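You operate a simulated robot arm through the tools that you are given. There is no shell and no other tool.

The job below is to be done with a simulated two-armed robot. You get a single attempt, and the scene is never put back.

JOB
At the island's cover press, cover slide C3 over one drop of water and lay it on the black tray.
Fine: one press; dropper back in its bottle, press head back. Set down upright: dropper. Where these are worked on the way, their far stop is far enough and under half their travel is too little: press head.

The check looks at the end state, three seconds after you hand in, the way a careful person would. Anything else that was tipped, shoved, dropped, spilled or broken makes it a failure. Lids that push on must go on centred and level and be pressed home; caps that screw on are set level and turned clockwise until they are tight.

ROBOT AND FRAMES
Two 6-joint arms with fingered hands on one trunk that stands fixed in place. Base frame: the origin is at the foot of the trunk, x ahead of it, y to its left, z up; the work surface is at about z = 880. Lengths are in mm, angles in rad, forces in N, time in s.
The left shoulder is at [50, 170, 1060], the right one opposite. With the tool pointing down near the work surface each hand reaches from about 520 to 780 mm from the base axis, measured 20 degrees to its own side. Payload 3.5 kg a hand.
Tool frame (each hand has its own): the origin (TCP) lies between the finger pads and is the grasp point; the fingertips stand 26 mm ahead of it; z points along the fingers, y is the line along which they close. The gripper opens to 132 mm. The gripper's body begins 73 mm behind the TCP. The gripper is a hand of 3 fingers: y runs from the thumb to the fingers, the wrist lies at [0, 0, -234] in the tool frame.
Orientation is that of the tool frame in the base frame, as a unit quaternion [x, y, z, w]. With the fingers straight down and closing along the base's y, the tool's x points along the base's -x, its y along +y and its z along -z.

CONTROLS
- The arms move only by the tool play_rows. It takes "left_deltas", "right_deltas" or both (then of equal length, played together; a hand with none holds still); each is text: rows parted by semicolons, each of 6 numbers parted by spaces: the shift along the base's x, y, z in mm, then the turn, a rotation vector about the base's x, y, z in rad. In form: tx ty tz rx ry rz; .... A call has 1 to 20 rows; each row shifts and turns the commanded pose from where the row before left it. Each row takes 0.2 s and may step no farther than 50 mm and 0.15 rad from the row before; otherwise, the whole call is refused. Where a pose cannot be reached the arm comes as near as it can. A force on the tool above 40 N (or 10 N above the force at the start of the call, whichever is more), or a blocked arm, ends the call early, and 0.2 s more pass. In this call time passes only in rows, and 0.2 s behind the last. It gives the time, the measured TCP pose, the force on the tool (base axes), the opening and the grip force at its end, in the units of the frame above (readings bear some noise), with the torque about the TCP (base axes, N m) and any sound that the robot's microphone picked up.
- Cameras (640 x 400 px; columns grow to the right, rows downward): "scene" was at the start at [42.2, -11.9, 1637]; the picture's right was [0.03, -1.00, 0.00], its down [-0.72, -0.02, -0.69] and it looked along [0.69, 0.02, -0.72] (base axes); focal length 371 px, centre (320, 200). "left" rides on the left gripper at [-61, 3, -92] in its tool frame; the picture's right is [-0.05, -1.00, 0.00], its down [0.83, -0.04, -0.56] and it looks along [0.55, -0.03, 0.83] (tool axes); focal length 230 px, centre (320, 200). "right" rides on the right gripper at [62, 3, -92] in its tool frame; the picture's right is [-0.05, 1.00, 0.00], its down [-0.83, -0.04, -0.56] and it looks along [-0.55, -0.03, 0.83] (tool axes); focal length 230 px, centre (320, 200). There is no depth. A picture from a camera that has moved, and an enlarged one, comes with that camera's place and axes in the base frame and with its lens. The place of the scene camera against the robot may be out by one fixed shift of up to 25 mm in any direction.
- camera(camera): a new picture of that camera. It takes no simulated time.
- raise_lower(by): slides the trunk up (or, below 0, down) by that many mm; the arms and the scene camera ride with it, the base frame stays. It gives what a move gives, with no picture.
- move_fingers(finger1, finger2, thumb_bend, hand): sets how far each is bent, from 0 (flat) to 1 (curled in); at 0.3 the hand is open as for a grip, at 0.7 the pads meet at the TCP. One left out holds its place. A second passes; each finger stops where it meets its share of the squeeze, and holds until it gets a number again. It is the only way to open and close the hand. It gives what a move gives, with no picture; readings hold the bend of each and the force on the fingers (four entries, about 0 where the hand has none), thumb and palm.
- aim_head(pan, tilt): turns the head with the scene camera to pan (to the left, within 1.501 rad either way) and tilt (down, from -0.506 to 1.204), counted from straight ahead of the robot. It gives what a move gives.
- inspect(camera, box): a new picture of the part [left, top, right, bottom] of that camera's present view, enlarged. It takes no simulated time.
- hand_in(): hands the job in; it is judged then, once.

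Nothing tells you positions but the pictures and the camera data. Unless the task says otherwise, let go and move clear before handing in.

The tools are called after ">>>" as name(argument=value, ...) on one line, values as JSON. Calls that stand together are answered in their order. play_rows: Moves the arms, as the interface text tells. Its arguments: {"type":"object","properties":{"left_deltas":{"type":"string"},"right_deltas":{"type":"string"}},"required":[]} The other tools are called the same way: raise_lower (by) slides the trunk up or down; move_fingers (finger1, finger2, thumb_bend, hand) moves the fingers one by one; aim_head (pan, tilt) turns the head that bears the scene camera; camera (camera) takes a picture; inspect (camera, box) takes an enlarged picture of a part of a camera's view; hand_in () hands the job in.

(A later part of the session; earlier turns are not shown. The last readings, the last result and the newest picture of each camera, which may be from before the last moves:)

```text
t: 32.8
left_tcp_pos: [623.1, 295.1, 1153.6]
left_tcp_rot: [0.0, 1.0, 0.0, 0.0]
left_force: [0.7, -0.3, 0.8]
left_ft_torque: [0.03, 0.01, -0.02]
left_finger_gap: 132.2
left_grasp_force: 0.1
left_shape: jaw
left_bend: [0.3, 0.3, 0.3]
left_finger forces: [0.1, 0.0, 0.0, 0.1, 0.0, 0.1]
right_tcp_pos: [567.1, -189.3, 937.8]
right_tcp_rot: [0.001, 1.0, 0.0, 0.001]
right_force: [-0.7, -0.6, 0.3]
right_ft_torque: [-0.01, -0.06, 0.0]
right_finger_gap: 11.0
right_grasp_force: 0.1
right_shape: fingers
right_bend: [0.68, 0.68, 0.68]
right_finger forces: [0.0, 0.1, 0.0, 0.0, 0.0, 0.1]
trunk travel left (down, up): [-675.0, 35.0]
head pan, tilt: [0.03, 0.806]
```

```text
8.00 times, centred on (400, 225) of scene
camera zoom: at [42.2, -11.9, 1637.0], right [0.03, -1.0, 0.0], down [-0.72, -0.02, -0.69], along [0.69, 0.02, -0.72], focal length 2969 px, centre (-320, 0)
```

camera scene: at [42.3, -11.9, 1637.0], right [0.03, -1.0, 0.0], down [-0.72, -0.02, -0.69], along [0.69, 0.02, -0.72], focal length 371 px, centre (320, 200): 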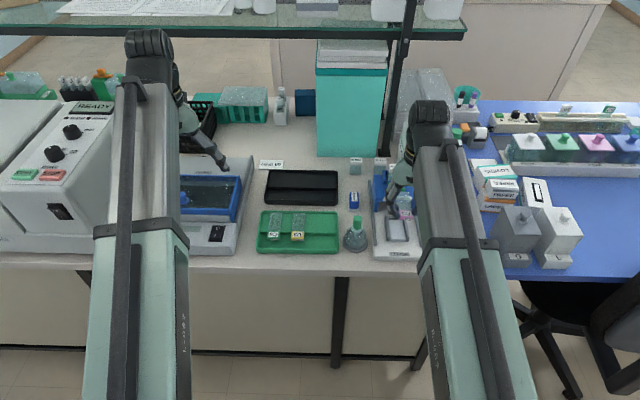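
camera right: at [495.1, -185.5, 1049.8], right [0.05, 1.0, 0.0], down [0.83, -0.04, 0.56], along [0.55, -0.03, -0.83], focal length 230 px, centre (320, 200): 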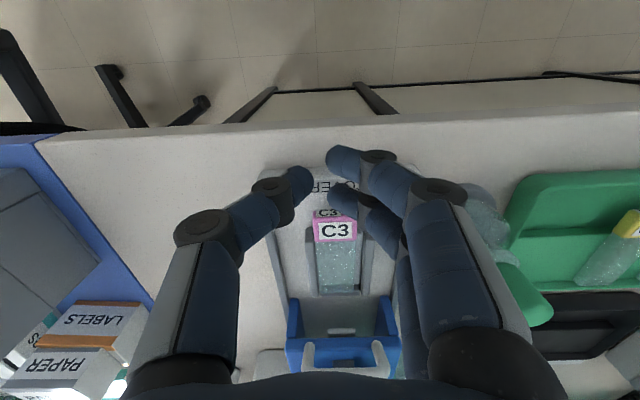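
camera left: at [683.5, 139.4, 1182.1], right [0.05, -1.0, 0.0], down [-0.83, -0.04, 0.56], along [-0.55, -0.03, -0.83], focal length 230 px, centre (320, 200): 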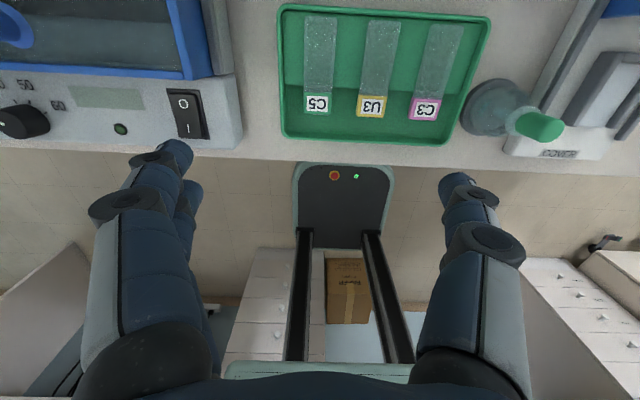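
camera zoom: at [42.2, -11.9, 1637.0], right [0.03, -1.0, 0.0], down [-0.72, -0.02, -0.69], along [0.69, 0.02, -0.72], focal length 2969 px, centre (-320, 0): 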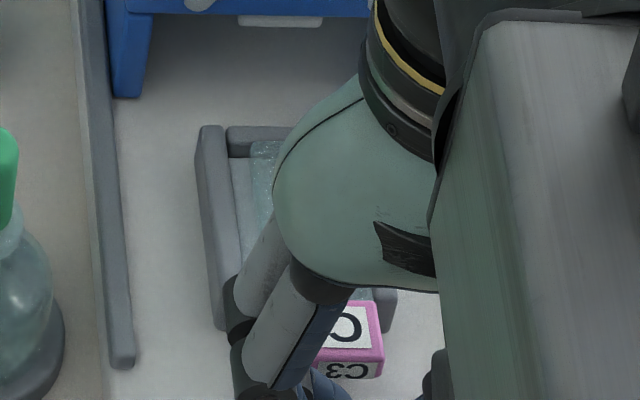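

There's no contact yet. I'll keep creeping forward in small steps.

>>> play_rows(right_deltas="2 0 0 0 0 0;2 0 0 0 0 0;1 0 0 0 0 0")

>>> inspect(camera="scene", box=[370, 200, 430, 250])

>>> inspect(camera="right", box=[220, 130, 420, 290])

```text
t: 33.6
left_tcp_pos: [623.1, 294.5, 1153.4]
left_tcp_rot: [0.0, 1.0, -0.001, 0.0]
left_force: [0.4, 0.1, 0.5]
left_ft_torque: [0.01, 0.0, 0.03]
left_finger_gap: 131.9
left_grasp_force: 0.0
left_shape: jaw
left_bend: [0.3, 0.3, 0.3]
left_finger forces: [0.1, 0.0, 0.1, 0.0, 0.0, 0.0]
right_tcp_pos: [572.1, -189.4, 938.1]
right_tcp_rot: [0.0, 1.0, 0.0, 0.001]
right_force: [0.3, -0.2, 1.2]
right_ft_torque: [0.0, 0.02, -0.03]
right_finger_gap: 11.1
right_grasp_force: 0.0
right_shape: fingers
right_bend: [0.68, 0.68, 0.68]
right_finger forces: [0.0, 0.0, 0.0, 0.0, 0.1, 0.0]
trunk travel left (down, up): [-675.0, 35.0]
head pan, tilt: [0.03, 0.806]
```

```text
8.00 times, centred on (400, 225) of scene
camera zoom: at [42.2, -11.9, 1637.0], right [0.03, -1.0, 0.0], down [-0.72, -0.02, -0.69], along [0.69, 0.02, -0.72], focal length 2969 px, centre (-320, 0)
```

zoom: 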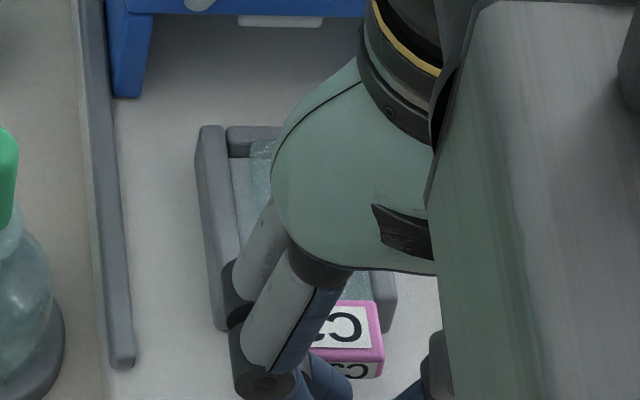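

```text
2.50 times, centred on (320, 210) of right
camera zoom: at [510.2, -184.9, 1031.8], right [0.05, 1.0, 0.0], down [0.83, -0.04, 0.56], along [0.55, -0.03, -0.83], focal length 575 px, centre (320, 175)
```

zoom: 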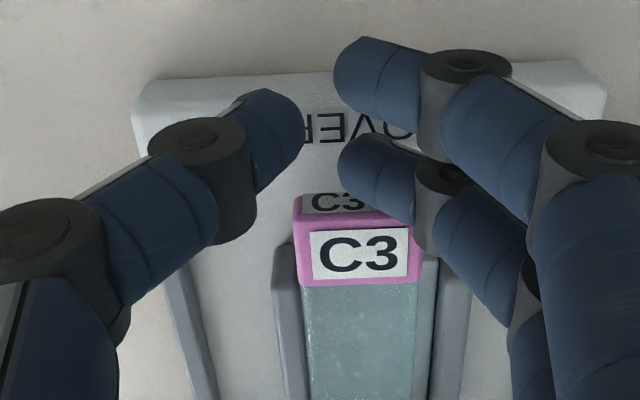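

Still clear. I'll continue in 1.5 mm steps.

>>> play_rows(right_deltas="1.5 0 0 0 0 0;1.5 0 0 0 0 0;1.5 0 0 0 0 0")

>>> inspect(camera="scene", box=[370, 200, 430, 250])

>>> inspect(camera="right", box=[220, 130, 420, 290])

```text
t: 34.4
left_tcp_pos: [622.7, 295.3, 1153.3]
left_tcp_rot: [0.0, 1.0, 0.0, 0.0]
left_force: [0.3, 0.1, 0.7]
left_ft_torque: [0.02, 0.03, 0.01]
left_finger_gap: 131.9
left_grasp_force: 0.1
left_shape: jaw
left_bend: [0.3, 0.3, 0.3]
left_finger forces: [0.0, 0.0, 0.0, 0.0, 0.0, 0.0]
right_tcp_pos: [576.5, -190.1, 938.0]
right_tcp_rot: [0.0, 1.0, 0.0, 0.0]
right_force: [-1.1, -0.4, -0.4]
right_ft_torque: [-0.01, 0.01, 0.05]
right_finger_gap: 11.2
right_grasp_force: 0.8
right_shape: fingers
right_bend: [0.68, 0.68, 0.68]
right_finger forces: [0.0, 0.5, 0.0, 0.0, 0.0, 0.0]
trunk travel left (down, up): [-675.0, 35.0]
head pan, tilt: [0.03, 0.806]
```

```text
8.00 times, centred on (400, 225) of scene
camera zoom: at [42.1, -11.9, 1637.0], right [0.03, -1.0, 0.0], down [-0.72, -0.02, -0.69], along [0.69, 0.02, -0.72], focal length 2969 px, centre (-320, 0)
```

zoom: 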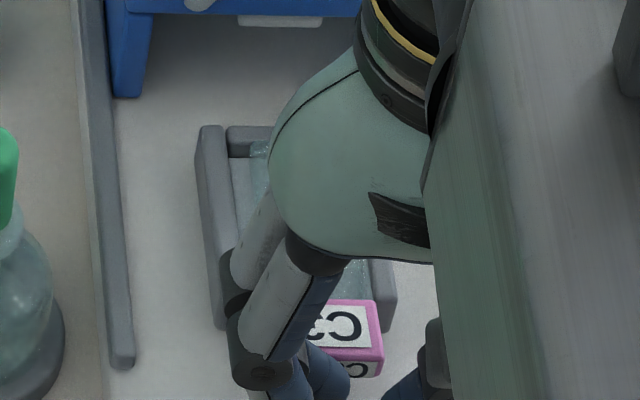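

```text
2.50 times, centred on (320, 210) of right
camera zoom: at [514.8, -184.9, 1031.1], right [0.05, 1.0, 0.0], down [0.83, -0.04, 0.56], along [0.55, -0.03, -0.83], focal length 575 px, centre (320, 175)
```

zoom: 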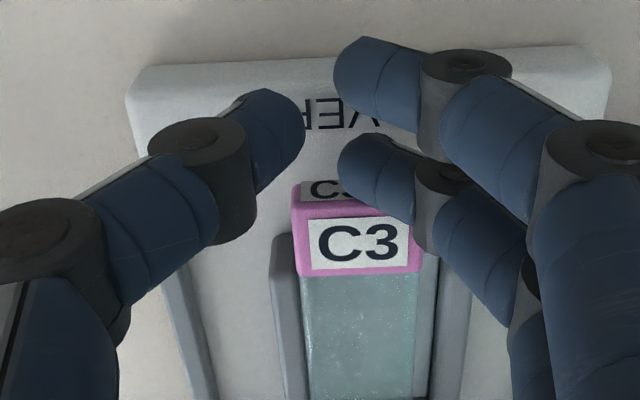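

Contact has just begun at 0.5 N on finger 2. I'll push about 3.5 mm further.

>>> play_rows(right_deltas="1.2 0 0 0 0 0;1.2 0 0 0 0 0;1.2 0 0 0 0 0")

>>> inspect(camera="scene", box=[370, 200, 430, 250])

```text
t: 35.2
left_tcp_pos: [622.6, 294.1, 1153.9]
left_tcp_rot: [0.0, 1.0, 0.001, 0.0]
left_force: [-0.9, 0.2, -0.3]
left_ft_torque: [-0.03, -0.01, -0.03]
left_finger_gap: 131.7
left_grasp_force: 0.0
left_shape: jaw
left_bend: [0.3, 0.3, 0.3]
left_finger forces: [0.0, 0.0, 0.0, 0.1, 0.0, 0.0]
right_tcp_pos: [578.8, -189.6, 937.7]
right_tcp_rot: [0.0, 1.0, 0.0, -0.001]
right_force: [-11.3, -0.6, -0.2]
right_ft_torque: [0.03, 0.22, 0.13]
right_finger_gap: 11.2
right_grasp_force: 5.3
right_shape: fingers
right_bend: [0.68, 0.68, 0.68]
right_finger forces: [0.1, 11.0, 0.1, 0.1, 0.0, 0.0]
trunk travel left (down, up): [-675.0, 35.0]
head pan, tilt: [0.03, 0.806]
```

```text
8.00 times, centred on (400, 225) of scene
camera zoom: at [40.7, -11.8, 1637.1], right [0.03, -1.0, 0.0], down [-0.72, -0.02, -0.69], along [0.69, 0.02, -0.72], focal length 2969 px, centre (-320, 0)
```

zoom: 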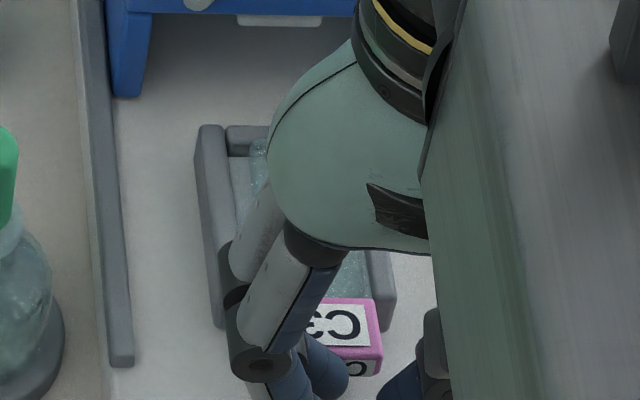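

The force rose to 11 N, so the slide is now against the back bar and the press hasn't moved. I'll back off and rise to check.

>>> play_rows(right_deltas="-4 0 0 0 0 0;-8 0 0 0 0 0;0 0 25 0 0 0;0 0 35 0 0 0;0 0 40 0 0 0")

>>> camera(camera="right")

>>> inspect(camera="right", box=[240, 130, 420, 290])

```text
t: 36.4
left_tcp_pos: [623.2, 295.4, 1153.3]
left_tcp_rot: [0.0, 1.0, 0.0, 0.0]
left_force: [0.5, -0.3, 0.8]
left_ft_torque: [-0.03, 0.04, -0.01]
left_finger_gap: 131.8
left_grasp_force: 0.1
left_shape: jaw
left_bend: [0.3, 0.3, 0.3]
left_finger forces: [0.0, 0.1, 0.0, 0.0, 0.1, 0.0]
right_tcp_pos: [568.1, -191.2, 1039.1]
right_tcp_rot: [0.0, 1.0, 0.0, -0.001]
right_force: [-0.4, 0.7, -0.2]
right_ft_torque: [0.02, 0.02, 0.05]
right_finger_gap: 11.3
right_grasp_force: 0.0
right_shape: fingers
right_bend: [0.68, 0.68, 0.68]
right_finger forces: [0.0, 0.1, 0.1, 0.1, 0.0, 0.0]
trunk travel left (down, up): [-675.0, 35.0]
head pan, tilt: [0.03, 0.806]
```

```text
taken
camera right: at [506.4, -186.0, 1132.1], right [0.05, 1.0, 0.0], down [0.83, -0.04, 0.56], along [0.55, -0.03, -0.83], focal length 230 px, centre (320, 200)
```

right: 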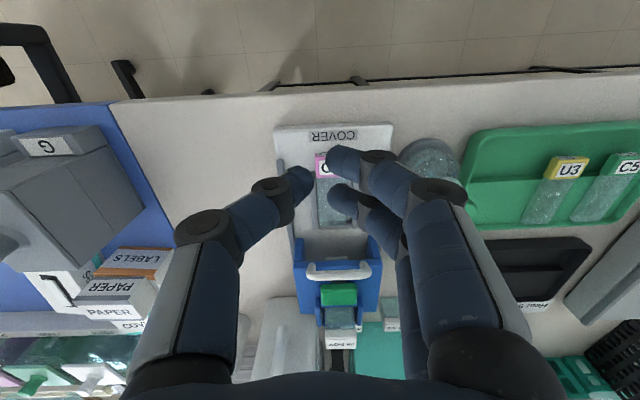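

```text
2.50 times, centred on (330, 210) of right
camera zoom: at [506.4, -186.0, 1132.1], right [0.05, 1.0, 0.0], down [0.83, -0.04, 0.56], along [0.55, -0.03, -0.83], focal length 575 px, centre (295, 175)
```

zoom: 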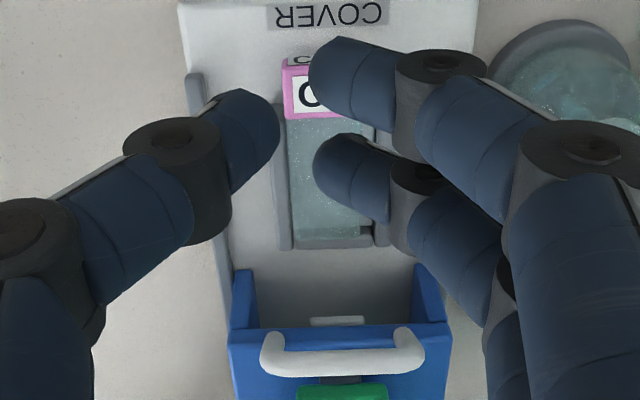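

The slide is now fully home. Next comes the dropper, so I'll rise, open the fingers moderately, and hover above the green bulb to locate it.

>>> play_rows(right_deltas="0 0 30 0 0 0;15 30 0 0 0 0;15 30 0 0 0 0;15 30 0 0 0 0;15 28 0 0 0 0")

>>> move_fingers(hand="right", finger1=0.5, finger2=0.5, thumb_bend=0.5)

>>> camera(camera="right")

>>> inspect(camera="right", box=[220, 100, 420, 260])

>>> inspect(camera="scene", box=[325, 200, 385, 260])

```text
t: 37.6
left_tcp_pos: [623.8, 294.7, 1152.0]
left_tcp_rot: [0.0, 1.0, 0.0, 0.0]
left_force: [-0.5, -0.1, 0.3]
left_ft_torque: [0.02, 0.05, 0.03]
left_finger_gap: 131.8
left_grasp_force: 0.1
left_shape: jaw
left_bend: [0.3, 0.3, 0.3]
left_finger forces: [0.0, 0.0, 0.0, 0.0, 0.1, 0.1]
right_tcp_pos: [627.8, -70.8, 1070.5]
right_tcp_rot: [0.0, 1.0, 0.001, 0.0]
right_force: [-0.1, -0.2, -0.5]
right_ft_torque: [-0.04, 0.0, 0.04]
right_finger_gap: 11.3
right_grasp_force: 0.0
right_shape: fingers
right_bend: [0.68, 0.68, 0.68]
right_finger forces: [0.0, 0.0, 0.0, 0.0, 0.0, 0.0]
trunk travel left (down, up): [-675.0, 35.0]
head pan, tilt: [0.03, 0.806]
```

```text
t: 38.6
left_tcp_pos: [622.9, 295.8, 1151.5]
left_tcp_rot: [0.0, 1.0, 0.0, 0.0]
left_force: [-0.8, 0.0, 0.2]
left_ft_torque: [-0.04, -0.01, -0.01]
left_finger_gap: 131.8
left_grasp_force: 0.1
left_shape: jaw
left_bend: [0.3, 0.3, 0.3]
left_finger forces: [0.1, 0.0, 0.0, 0.0, 0.1, 0.1]
right_tcp_pos: [626.8, -70.9, 1069.8]
right_tcp_rot: [0.001, 1.0, 0.0, 0.0]
right_force: [0.3, -0.9, -0.1]
right_ft_torque: [-0.01, 0.0, 0.0]
right_finger_gap: 67.3
right_grasp_force: 0.1
right_shape: fingers
right_bend: [0.5, 0.5, 0.5]
right_finger forces: [0.1, 0.0, 0.0, 0.0, 0.0, 0.0]
trunk travel left (down, up): [-675.0, 35.0]
head pan, tilt: [0.03, 0.806]
```

```text
taken
camera right: at [565.5, -67.0, 1163.0], right [0.05, 1.0, 0.0], down [0.83, -0.04, 0.56], along [0.55, -0.03, -0.83], focal length 230 px, centre (320, 200)
```

right: 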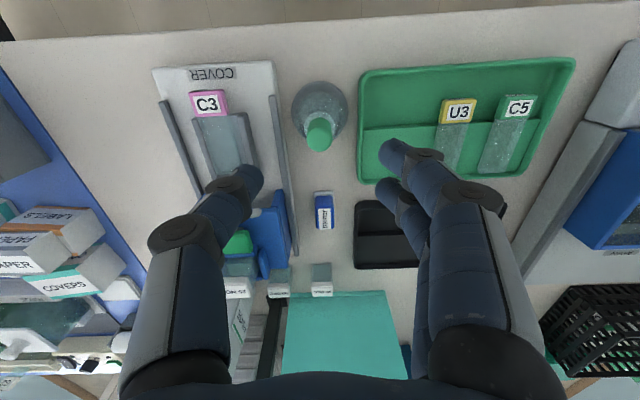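

```text
2.50 times, centred on (320, 180) of right
camera zoom: at [565.5, -67.0, 1163.0], right [0.05, 1.0, 0.0], down [0.83, -0.04, 0.56], along [0.55, -0.03, -0.83], focal length 575 px, centre (320, 250)
```

zoom: 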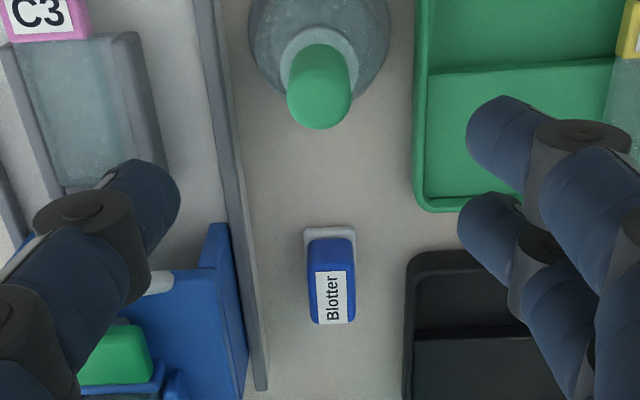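

```text
6.67 times, centred on (355, 230) of scene
camera zoom: at [42.2, -11.9, 1637.0], right [0.03, -1.0, 0.0], down [-0.72, -0.02, -0.69], along [0.69, 0.02, -0.72], focal length 2474 px, centre (87, 0)
```

zoom: 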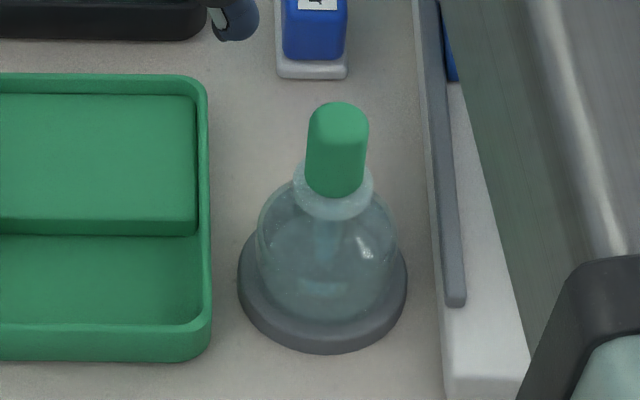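

The bulb axis is near (630,-71), about 22 mm across with its top near z≈978. I'll lower around it with the fingertips staying above the glass neck ring.

>>> play_rows(right_deltas="3 0 -25 0 0 0;0 0 -25 0 0 0;0 0 -20 0 0 0")

>>> camera(camera="right")

>>> inspect(camera="right", box=[220, 100, 420, 260])

>>> inspect(camera="scene", box=[325, 200, 385, 260])

```text
t: 39.4
left_tcp_pos: [624.0, 293.9, 1153.0]
left_tcp_rot: [0.0, 1.0, 0.0, 0.0]
left_force: [0.0, -0.8, 0.0]
left_ft_torque: [0.02, 0.0, 0.01]
left_finger_gap: 131.7
left_grasp_force: 0.1
left_shape: jaw
left_bend: [0.3, 0.3, 0.3]
left_finger forces: [0.0, 0.1, 0.2, 0.0, 0.0, 0.0]
right_tcp_pos: [629.3, -71.2, 997.9]
right_tcp_rot: [0.0, 1.0, 0.001, 0.0]
right_force: [-0.8, -0.9, 0.1]
right_ft_torque: [0.0, 0.04, -0.03]
right_finger_gap: 66.9
right_grasp_force: 0.0
right_shape: fingers
right_bend: [0.5, 0.5, 0.5]
right_finger forces: [0.0, 0.1, 0.0, 0.1, 0.0, 0.0]
trunk travel left (down, up): [-675.0, 35.0]
head pan, tilt: [0.03, 0.806]
```

```text
taken
camera right: at [567.6, -66.7, 1091.1], right [0.05, 1.0, 0.0], down [0.83, -0.04, 0.56], along [0.55, -0.03, -0.83], focal length 230 px, centre (320, 200)
```

right: 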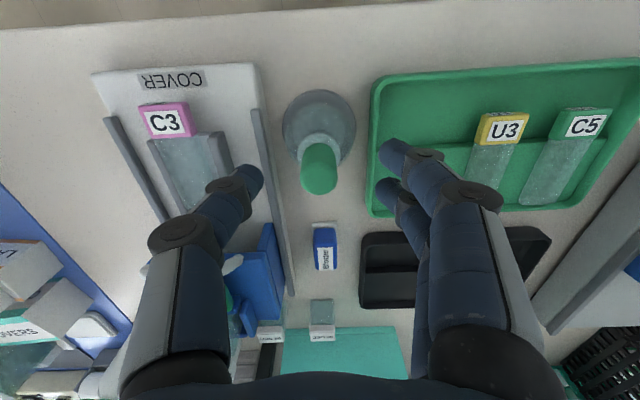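

```text
2.50 times, centred on (320, 180) of right
camera zoom: at [567.6, -66.7, 1091.1], right [0.05, 1.0, 0.0], down [0.83, -0.04, 0.56], along [0.55, -0.03, -0.83], focal length 575 px, centre (320, 250)
```

zoom: 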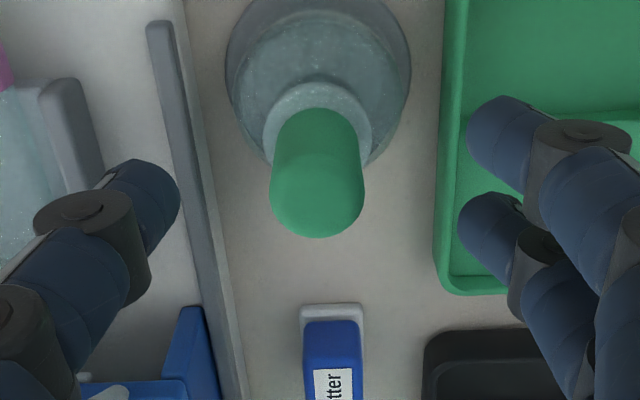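

```text
6.67 times, centred on (355, 230) of scene
camera zoom: at [42.4, -11.9, 1637.0], right [0.03, -1.0, 0.0], down [-0.72, -0.02, -0.69], along [0.69, 0.02, -0.72], focal length 2474 px, centre (87, 0)
```

zoom: 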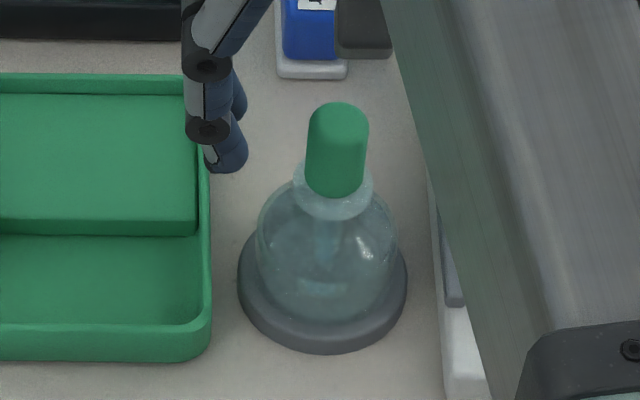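

The bulb is centred between the thumb and fingers. I'll lower another 14 mm and close gently until light contact.

>>> play_rows(right_deltas="0 0 -8 0 0 0;0 0 -6 0 0 0")

>>> move_fingers(hand="right", finger1=0.61, finger2=0.61, thumb_bend=0.61)

>>> inspect(camera="right", box=[220, 100, 420, 260])

>>> inspect(camera="scene", box=[325, 200, 385, 260])

```text
t: 40.0
left_tcp_pos: [623.1, 294.5, 1152.6]
left_tcp_rot: [0.001, 1.0, 0.0, 0.0]
left_force: [0.0, 0.5, 0.5]
left_ft_torque: [0.01, 0.01, 0.01]
left_finger_gap: 131.6
left_grasp_force: 0.0
left_shape: jaw
left_bend: [0.3, 0.3, 0.3]
left_finger forces: [0.1, 0.0, 0.1, 0.0, 0.0, 0.0]
right_tcp_pos: [630.6, -72.1, 984.8]
right_tcp_rot: [0.0, 1.0, 0.0, -0.001]
right_force: [0.9, 0.2, 0.0]
right_ft_torque: [-0.02, -0.02, -0.03]
right_finger_gap: 67.1
right_grasp_force: 0.1
right_shape: fingers
right_bend: [0.5, 0.5, 0.5]
right_finger forces: [0.0, 0.0, 0.0, 0.1, 0.0, 0.1]
trunk travel left (down, up): [-675.0, 35.0]
head pan, tilt: [0.03, 0.806]
```

```text
t: 41.0
left_tcp_pos: [623.4, 295.6, 1153.8]
left_tcp_rot: [-0.001, 1.0, 0.001, 0.0]
left_force: [-0.2, 0.9, 0.8]
left_ft_torque: [0.01, -0.01, 0.0]
left_finger_gap: 131.9
left_grasp_force: 0.1
left_shape: jaw
left_bend: [0.3, 0.3, 0.3]
left_finger forces: [0.0, 0.0, 0.0, 0.0, 0.0, 0.1]
right_tcp_pos: [630.0, -71.2, 984.5]
right_tcp_rot: [0.0, 1.0, 0.0, -0.001]
right_force: [0.4, 0.1, 0.1]
right_ft_torque: [0.03, -0.01, 0.02]
right_finger_gap: 32.4
right_grasp_force: 0.0
right_shape: fingers
right_bend: [0.61, 0.61, 0.61]
right_finger forces: [0.0, 0.1, 0.0, 0.0, 0.0, 0.1]
trunk travel left (down, up): [-675.0, 35.0]
head pan, tilt: [0.03, 0.806]
```

```text
2.50 times, centred on (320, 180) of right
camera zoom: at [568.3, -66.7, 1077.5], right [0.05, 1.0, 0.0], down [0.83, -0.04, 0.56], along [0.55, -0.03, -0.83], focal length 575 px, centre (320, 250)
```

zoom: 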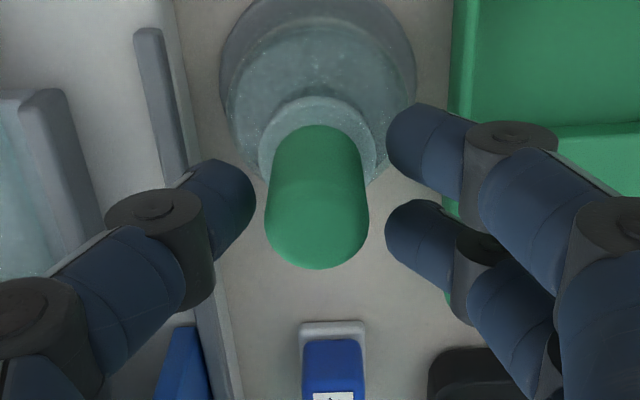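

```text
6.67 times, centred on (355, 230) of scene
camera zoom: at [42.2, -11.8, 1637.0], right [0.03, -1.0, 0.0], down [-0.72, -0.02, -0.69], along [0.69, 0.02, -0.72], focal length 2474 px, centre (87, 0)
```

zoom: 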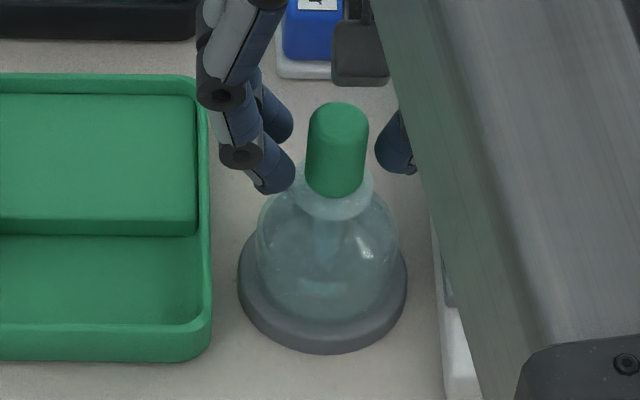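

The fingers bracket the bulb evenly. I'll close to light contact.

>>> move_fingers(hand="right", finger1=0.645, finger2=0.645, thumb_bend=0.645)

>>> inspect(camera="right", box=[220, 100, 420, 260])

```text
t: 42.0
left_tcp_pos: [623.6, 294.0, 1152.9]
left_tcp_rot: [0.001, 1.0, 0.0, 0.0]
left_force: [0.3, -0.1, 0.9]
left_ft_torque: [-0.01, -0.02, 0.01]
left_finger_gap: 131.9
left_grasp_force: 0.0
left_shape: jaw
left_bend: [0.3, 0.3, 0.3]
left_finger forces: [0.0, 0.0, 0.0, 0.1, 0.1, 0.1]
right_tcp_pos: [630.9, -71.6, 985.5]
right_tcp_rot: [0.0, 1.0, 0.0, 0.0]
right_force: [0.2, 0.0, -0.2]
right_ft_torque: [0.0, 0.01, -0.02]
right_finger_gap: 23.2
right_grasp_force: 0.2
right_shape: fingers
right_bend: [0.64, 0.64, 0.64]
right_finger forces: [0.0, 0.1, 0.1, 0.0, 0.1, 0.1]
trunk travel left (down, up): [-675.0, 35.0]
head pan, tilt: [0.03, 0.806]
```

```text
2.50 times, centred on (320, 180) of right
camera zoom: at [568.2, -66.7, 1077.5], right [0.05, 1.0, 0.0], down [0.83, -0.04, 0.56], along [0.55, -0.03, -0.83], focal length 575 px, centre (320, 250)
```

zoom: 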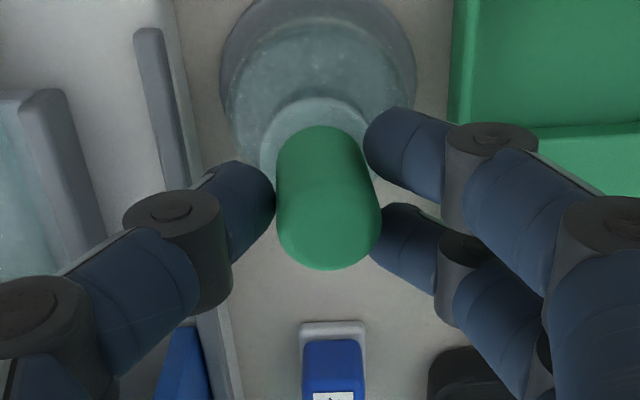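

The thumb leaned the bulb about 2 mm toward the fingers, so I'll recentre by -1.2 mm in y and tighten slightly.

>>> play_rows(right_deltas="0 -1.3 0 0 0 0")

>>> move_fingers(hand="right", finger1=0.66, finger2=0.66, thumb_bend=0.655)

>>> inspect(camera="right", box=[220, 100, 420, 260])

>>> inspect(camera="scene", box=[325, 200, 385, 260])

```text
t: 42.4
left_tcp_pos: [623.0, 295.7, 1153.4]
left_tcp_rot: [0.0, 1.0, 0.0, 0.0]
left_force: [-0.2, -0.4, -0.3]
left_ft_torque: [-0.02, -0.01, -0.04]
left_finger_gap: 131.7
left_grasp_force: 0.1
left_shape: jaw
left_bend: [0.3, 0.3, 0.3]
left_finger forces: [0.0, 0.0, 0.0, 0.0, 0.0, 0.0]
right_tcp_pos: [629.8, -72.7, 984.6]
right_tcp_rot: [-0.001, 1.0, 0.0, -0.001]
right_force: [-0.8, -0.5, -0.2]
right_ft_torque: [0.01, 0.0, -0.01]
right_finger_gap: 23.1
right_grasp_force: 0.0
right_shape: fingers
right_bend: [0.64, 0.64, 0.64]
right_finger forces: [0.0, 0.0, 0.0, 0.1, 0.1, 0.0]
trunk travel left (down, up): [-675.0, 35.0]
head pan, tilt: [0.03, 0.806]
```

```text
t: 43.4
left_tcp_pos: [623.4, 294.5, 1153.1]
left_tcp_rot: [0.0, 1.0, 0.0, 0.0]
left_force: [-0.1, -0.1, -0.5]
left_ft_torque: [0.03, -0.01, 0.01]
left_finger_gap: 131.7
left_grasp_force: 0.0
left_shape: jaw
left_bend: [0.3, 0.3, 0.3]
left_finger forces: [0.0, 0.0, 0.0, 0.1, 0.0, 0.1]
right_tcp_pos: [630.6, -72.9, 984.2]
right_tcp_rot: [0.0, 1.0, -0.001, 0.0]
right_force: [-0.2, 0.4, 0.7]
right_ft_torque: [0.04, -0.03, -0.02]
right_finger_gap: 20.4
right_grasp_force: 1.2
right_shape: fingers
right_bend: [0.65, 0.65, 0.65]
right_finger forces: [0.5, 0.3, 0.0, 0.1, 0.8, 0.1]
trunk travel left (down, up): [-675.0, 35.0]
head pan, tilt: [0.03, 0.806]
```

```text
2.50 times, centred on (320, 180) of right
camera zoom: at [568.7, -68.2, 1077.7], right [0.05, 1.0, 0.0], down [0.83, -0.04, 0.56], along [0.55, -0.03, -0.83], focal length 575 px, centre (320, 250)
```

zoom: 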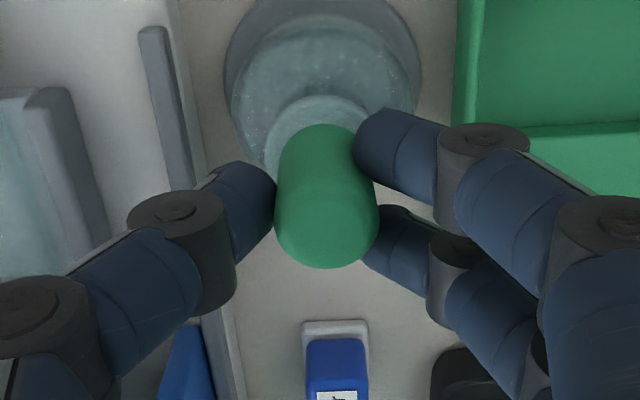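

```text
6.67 times, centred on (355, 230) of scene
camera zoom: at [42.2, -11.8, 1637.0], right [0.03, -1.0, 0.0], down [-0.72, -0.02, -0.69], along [0.69, 0.02, -0.72], focal length 2474 px, centre (87, 0)
```

zoom: 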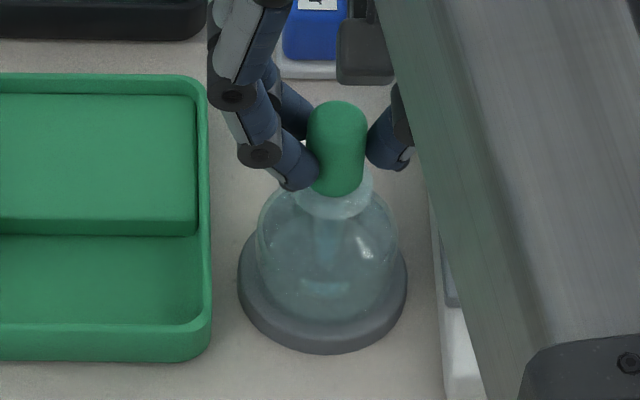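

The bulb is softly held at about 0.5–0.8 N. I'll try lifting slowly.

>>> play_rows(right_deltas="0 0 4 0 0 0;0 0 5 0 0 0;0 0 6 0 0 0")

>>> inspect(camera="right", box=[220, 100, 420, 260])

>>> inspect(camera="scene", box=[325, 200, 385, 260])

```text
t: 44.2
left_tcp_pos: [623.8, 293.9, 1152.5]
left_tcp_rot: [0.0, 1.0, 0.0, 0.001]
left_force: [0.2, 0.4, -0.8]
left_ft_torque: [0.0, -0.01, -0.02]
left_finger_gap: 131.9
left_grasp_force: 0.0
left_shape: jaw
left_bend: [0.3, 0.3, 0.3]
left_finger forces: [0.1, 0.0, 0.0, 0.1, 0.1, 0.1]
right_tcp_pos: [630.7, -72.0, 999.4]
right_tcp_rot: [0.0, 1.0, 0.0, 0.001]
right_force: [0.0, -0.2, -0.2]
right_ft_torque: [0.02, -0.04, -0.02]
right_finger_gap: 20.5
right_grasp_force: 0.8
right_shape: fingers
right_bend: [0.65, 0.65, 0.65]
right_finger forces: [0.5, 0.3, 0.0, 0.0, 0.9, 0.0]
trunk travel left (down, up): [-675.0, 35.0]
head pan, tilt: [0.03, 0.806]
```

```text
2.50 times, centred on (320, 180) of right
camera zoom: at [568.6, -67.3, 1092.0], right [0.05, 1.0, 0.0], down [0.83, -0.04, 0.55], along [0.55, -0.03, -0.83], focal length 575 px, centre (320, 250)
```

zoom: 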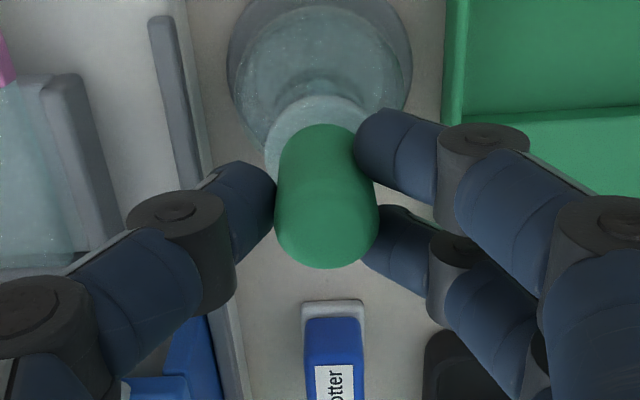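

```text
6.67 times, centred on (355, 230) of scene
camera zoom: at [42.1, -11.8, 1637.0], right [0.03, -1.0, 0.0], down [-0.72, -0.02, -0.69], along [0.69, 0.02, -0.72], focal length 2474 px, centre (87, 0)
```

zoom: 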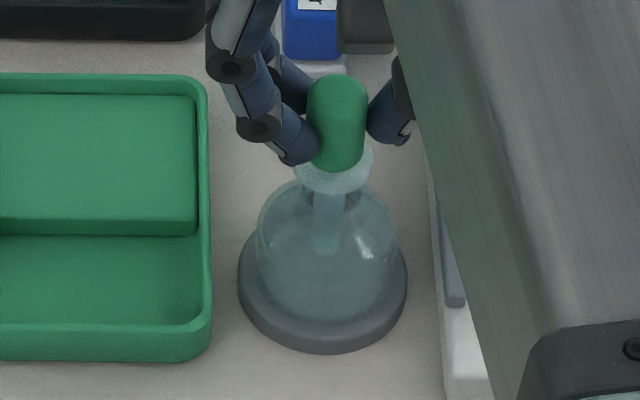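

The dropper comes up with its collar and tube, held lightly. I'll keep lifting straight up until the tube clears the bottle.

>>> play_rows(right_deltas="0 0 10 0 0 0;0 0 12 0 0 0;0 0 12 0 0 0;0 0 12 0 0 0;0 0 12 0 0 0;0 0 10 0 0 0")

>>> inspect(camera="scene", box=[315, 180, 395, 260])

>>> camera(camera="right")

>>> camera(camera="left")

```text
t: 45.6
left_tcp_pos: [623.6, 295.6, 1153.1]
left_tcp_rot: [0.001, 1.0, 0.0, 0.0]
left_force: [-0.5, -0.3, -0.3]
left_ft_torque: [-0.01, 0.01, -0.01]
left_finger_gap: 131.9
left_grasp_force: 0.0
left_shape: jaw
left_bend: [0.3, 0.3, 0.3]
left_finger forces: [0.1, 0.1, 0.0, 0.1, 0.0, 0.0]
right_tcp_pos: [629.9, -74.3, 1067.4]
right_tcp_rot: [0.0, 1.0, 0.0, 0.0]
right_force: [0.7, 0.8, 0.0]
right_ft_torque: [-0.01, -0.03, 0.0]
right_finger_gap: 20.4
right_grasp_force: 0.9
right_shape: fingers
right_bend: [0.65, 0.65, 0.65]
right_finger forces: [0.5, 0.2, 0.0, 0.0, 0.8, 0.1]
trunk travel left (down, up): [-675.0, 35.0]
head pan, tilt: [0.03, 0.806]
```

```text
5.00 times, centred on (355, 220) of scene
camera zoom: at [42.1, -11.8, 1637.0], right [0.03, -1.0, 0.0], down [-0.72, -0.02, -0.69], along [0.69, 0.02, -0.72], focal length 1855 px, centre (145, 100)
```

zoom: 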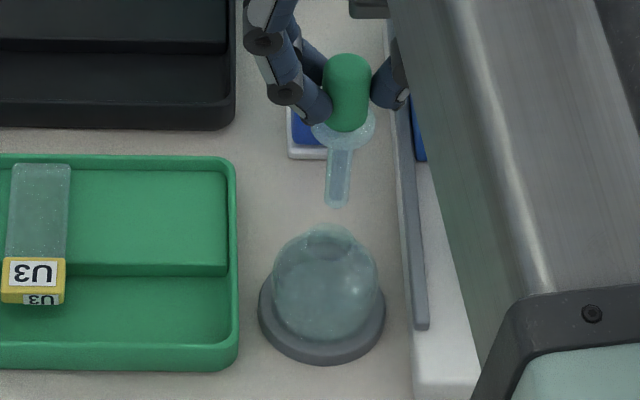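

```text
taken
camera right: at [568.9, -68.6, 1160.9], right [0.05, 1.0, 0.0], down [0.83, -0.04, 0.56], along [0.55, -0.03, -0.83], focal length 230 px, centre (320, 200)
```

right: 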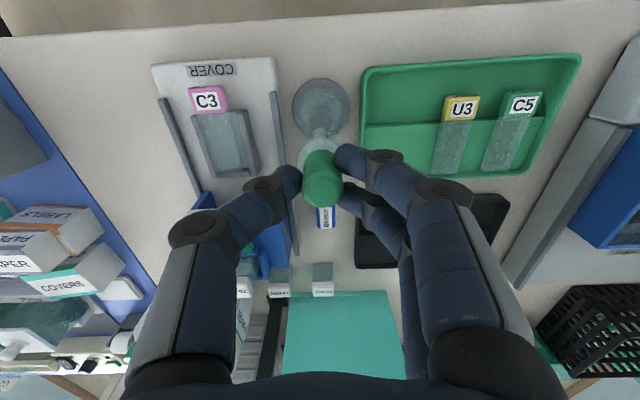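

```text
taken
camera left: at [685.3, 298.5, 1244.7], right [0.05, -1.0, 0.0], down [-0.83, -0.04, 0.55], along [-0.55, -0.03, -0.83], focal length 230 px, centre (320, 200)
```

left: 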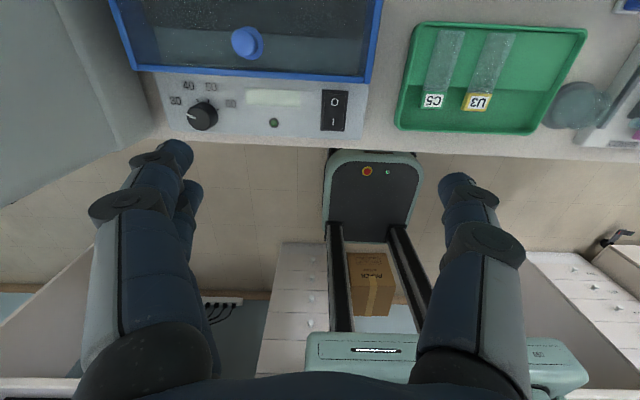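

The tube is about 52 mm long, with its tip about 94 mm below the TCP. I'll carry it over the middle of C3's glass at roughly (652,-179).

>>> play_rows(right_deltas="4 -18 0 0 0 0;5 -24 0 0 0 0;5 -24 0 0 0 0;5 -24 0 0 0 0;3 -15 0 0 0 0;0 0 -10 0 0 0;0 0 -10 0 0 0")

>>> inspect(camera="scene", box=[360, 170, 440, 250])

>>> camera(camera="right")

>>> inspect(camera="right", box=[240, 80, 400, 240])

```text
t: 47.2
left_tcp_pos: [622.7, 294.0, 1153.6]
left_tcp_rot: [0.0, 1.0, -0.001, 0.0]
left_force: [-0.3, -0.2, 0.0]
left_ft_torque: [0.0, -0.01, -0.03]
left_finger_gap: 132.0
left_grasp_force: 0.0
left_shape: jaw
left_bend: [0.3, 0.3, 0.3]
left_finger forces: [0.1, 0.0, 0.1, 0.0, 0.1, 0.1]
right_tcp_pos: [654.1, -178.3, 1048.1]
right_tcp_rot: [0.0, 1.0, 0.001, 0.0]
right_force: [0.5, -0.4, 0.3]
right_ft_torque: [0.03, -0.01, 0.02]
right_finger_gap: 20.3
right_grasp_force: 0.6
right_shape: fingers
right_bend: [0.65, 0.65, 0.65]
right_finger forces: [0.4, 0.2, 0.0, 0.0, 0.7, 0.0]
trunk travel left (down, up): [-675.0, 35.0]
head pan, tilt: [0.03, 0.806]
```

```text
5.00 times, centred on (400, 210) of scene
camera zoom: at [42.2, -11.9, 1637.0], right [0.03, -1.0, 0.0], down [-0.72, -0.02, -0.69], along [0.69, 0.02, -0.72], focal length 1855 px, centre (-80, 150)
```

zoom: 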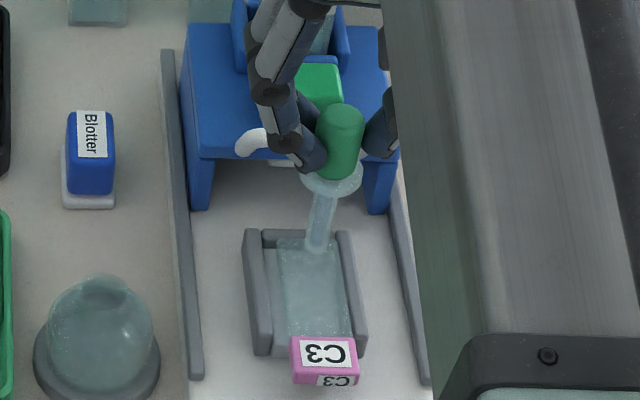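

```text
taken
camera right: at [592.3, -173.2, 1140.4], right [0.05, 1.0, 0.0], down [0.83, -0.04, 0.56], along [0.55, -0.03, -0.83], focal length 230 px, centre (320, 200)
```

right: 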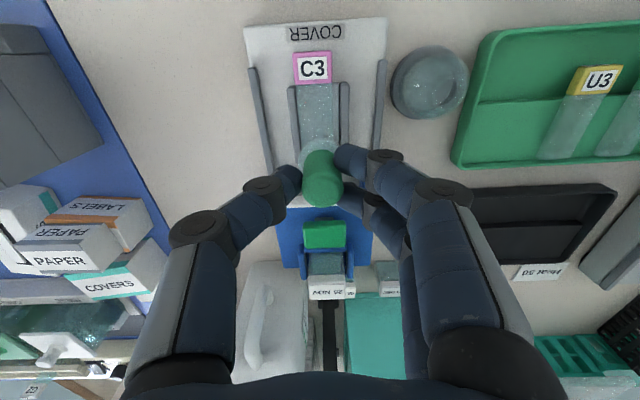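

```text
2.50 times, centred on (320, 160) of right
camera zoom: at [592.3, -173.2, 1140.4], right [0.05, 1.0, 0.0], down [0.83, -0.04, 0.56], along [0.55, -0.03, -0.83], focal length 575 px, centre (320, 300)
```

zoom: 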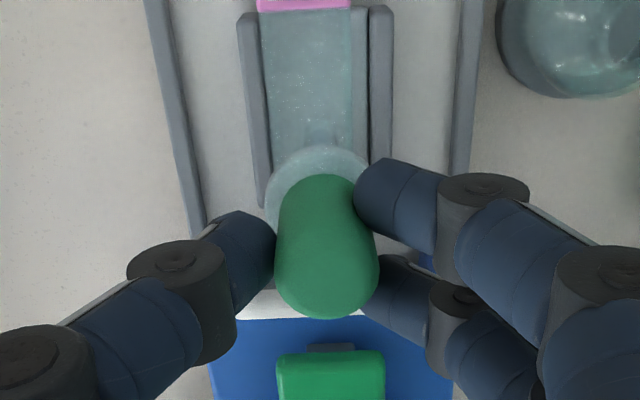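

In the scene view, lowering straight down brings the tip to the centre of the glass. I'll lower 22 mm and check the height above the slide.

>>> play_rows(right_deltas="0 0 -8 0 0 0;0 0 -8 0 0 0;0 0 -6 0 0 0")

>>> inspect(camera="scene", box=[375, 200, 425, 250])

>>> inspect(camera="right", box=[240, 60, 400, 220])

```text
t: 48.0
left_tcp_pos: [624.2, 294.3, 1152.3]
left_tcp_rot: [0.0, 1.0, 0.0, 0.0]
left_force: [-0.9, -0.1, -0.4]
left_ft_torque: [0.01, 0.0, 0.02]
left_finger_gap: 132.1
left_grasp_force: 0.0
left_shape: jaw
left_bend: [0.3, 0.3, 0.3]
left_finger forces: [0.0, 0.0, 0.1, 0.0, 0.1, 0.0]
right_tcp_pos: [653.7, -177.1, 1025.8]
right_tcp_rot: [-0.001, 1.0, 0.001, 0.0]
right_force: [-0.3, -0.5, -0.2]
right_ft_torque: [-0.01, 0.0, 0.01]
right_finger_gap: 20.6
right_grasp_force: 0.5
right_shape: fingers
right_bend: [0.65, 0.65, 0.65]
right_finger forces: [0.5, 0.3, 0.0, 0.0, 0.8, 0.0]
trunk travel left (down, up): [-675.0, 35.0]
head pan, tilt: [0.03, 0.806]
```

```text
8.00 times, centred on (400, 225) of scene
camera zoom: at [42.3, -11.9, 1637.0], right [0.03, -1.0, 0.0], down [-0.72, -0.02, -0.69], along [0.69, 0.02, -0.72], focal length 2969 px, centre (-320, 0)
```

zoom: 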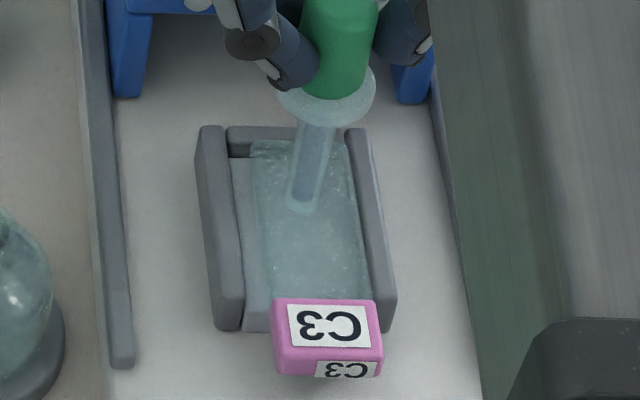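

```text
2.50 times, centred on (320, 140) of right
camera zoom: at [591.8, -172.8, 1118.2], right [0.05, 1.0, 0.0], down [0.83, -0.04, 0.56], along [0.55, -0.03, -0.83], focal length 575 px, centre (320, 350)
```

zoom: 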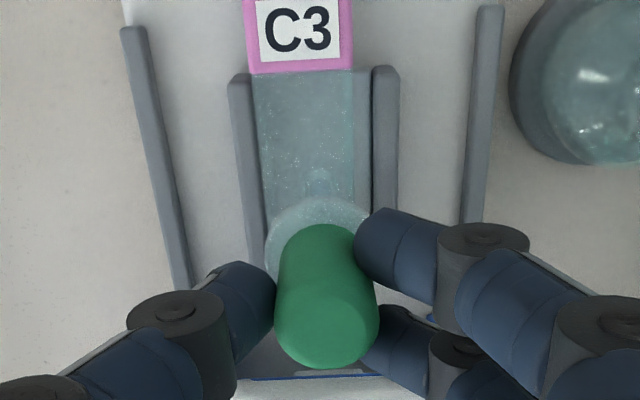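

The tip is about 14 mm above the glass and nearly centred. I'll lower 6 mm more and nudge 1 mm toward the slide's centreline.

>>> play_rows(right_deltas="0 -1.2 -3 0 0 0;0 0 -3 0 0 0;0 0 0 0 0 0")

>>> inspect(camera="scene", box=[375, 200, 425, 250])

>>> inspect(camera="right", box=[270, 80, 370, 170])

```text
t: 48.8
left_tcp_pos: [624.0, 294.3, 1152.9]
left_tcp_rot: [0.0, 1.0, 0.0, 0.0]
left_force: [0.0, 0.2, -0.4]
left_ft_torque: [0.01, 0.01, -0.03]
left_finger_gap: 132.0
left_grasp_force: 0.1
left_shape: jaw
left_bend: [0.3, 0.3, 0.3]
left_finger forces: [0.1, 0.0, 0.0, 0.0, 0.1, 0.0]
right_tcp_pos: [653.8, -178.8, 1017.8]
right_tcp_rot: [0.0, 1.0, 0.0, 0.0]
right_force: [-0.4, 0.1, 1.6]
right_ft_torque: [0.0, 0.0, 0.03]
right_finger_gap: 20.3
right_grasp_force: 1.5
right_shape: fingers
right_bend: [0.65, 0.65, 0.65]
right_finger forces: [0.5, 0.4, 0.0, 0.0, 0.8, 0.1]
trunk travel left (down, up): [-675.0, 35.0]
head pan, tilt: [0.03, 0.806]
```

```text
8.00 times, centred on (400, 225) of scene
camera zoom: at [42.1, -11.9, 1637.0], right [0.03, -1.0, 0.0], down [-0.72, -0.02, -0.69], along [0.69, 0.02, -0.72], focal length 2969 px, centre (-320, 0)
```

zoom: 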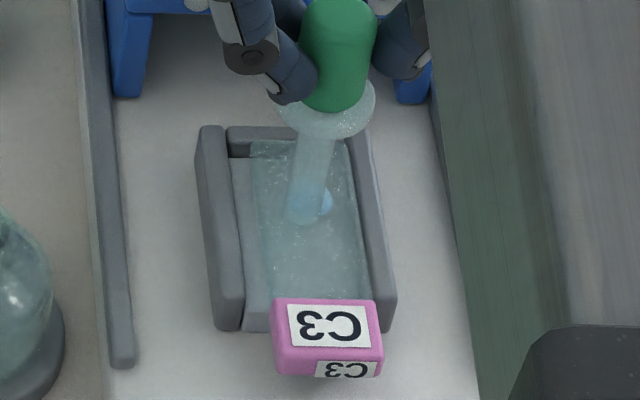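

```text
4.44 times, centred on (320, 125) of right
camera zoom: at [591.5, -173.4, 1112.2], right [0.05, 1.0, 0.0], down [0.83, -0.04, 0.56], along [0.55, -0.03, -0.83], focal length 1022 px, centre (320, 533)
```

zoom: 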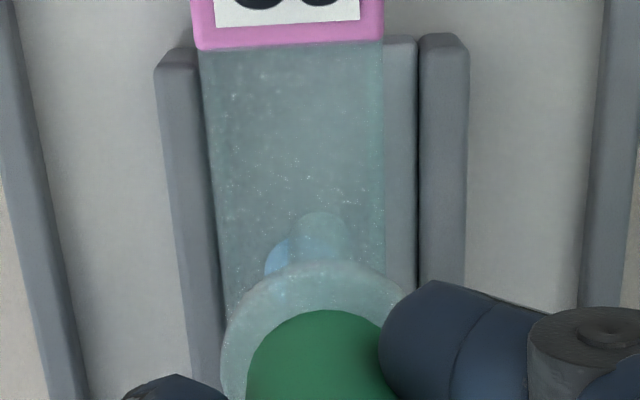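

A light-blue drop has already appeared on the glass beside the tip. I'll lift the dropper straight away so no second drop falls, then check.

>>> play_rows(right_deltas="0 0 20 0 0 0;0 0 25 0 0 0")

>>> inspect(camera="scene", box=[375, 200, 425, 250])

>>> inspect(camera="right", box=[250, 60, 390, 170])

```text
t: 49.4
left_tcp_pos: [623.0, 294.5, 1153.0]
left_tcp_rot: [0.001, 1.0, 0.0, 0.0]
left_force: [-0.7, -0.6, -0.3]
left_ft_torque: [-0.02, 0.01, -0.03]
left_finger_gap: 131.8
left_grasp_force: 0.0
left_shape: jaw
left_bend: [0.3, 0.3, 0.3]
left_finger forces: [0.0, 0.0, 0.0, 0.0, 0.0, 0.0]
right_tcp_pos: [651.9, -178.4, 1064.9]
right_tcp_rot: [-0.001, 1.0, 0.0, 0.001]
right_force: [0.3, -0.5, -0.4]
right_ft_torque: [0.01, 0.0, 0.0]
right_finger_gap: 20.4
right_grasp_force: 0.6
right_shape: fingers
right_bend: [0.65, 0.65, 0.65]
right_finger forces: [0.5, 0.4, 0.1, 0.0, 0.8, 0.0]
trunk travel left (down, up): [-675.0, 35.0]
head pan, tilt: [0.03, 0.806]
```

```text
8.00 times, centred on (400, 225) of scene
camera zoom: at [42.1, -11.8, 1637.0], right [0.03, -1.0, 0.0], down [-0.72, -0.02, -0.69], along [0.69, 0.02, -0.72], focal length 2969 px, centre (-320, 0)
```

zoom: 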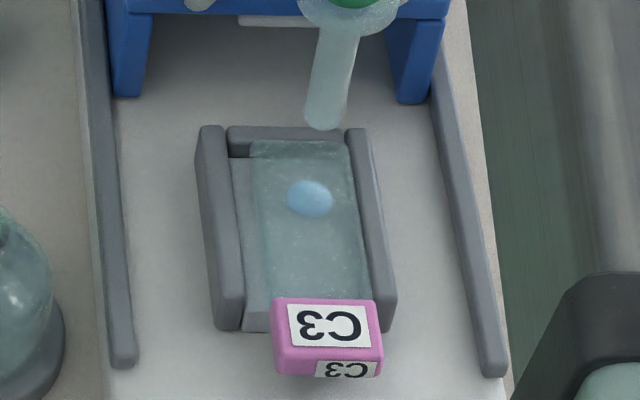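

```text
3.64 times, centred on (320, 115) of right
camera zoom: at [591.4, -173.2, 1158.4], right [0.05, 1.0, 0.0], down [0.83, -0.04, 0.56], along [0.55, -0.03, -0.83], focal length 837 px, centre (320, 509)
```

zoom: 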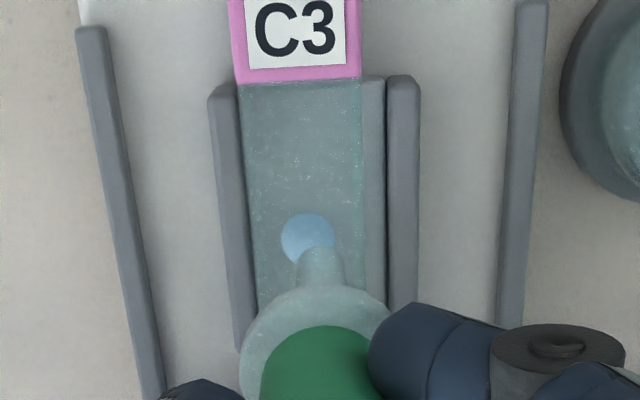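

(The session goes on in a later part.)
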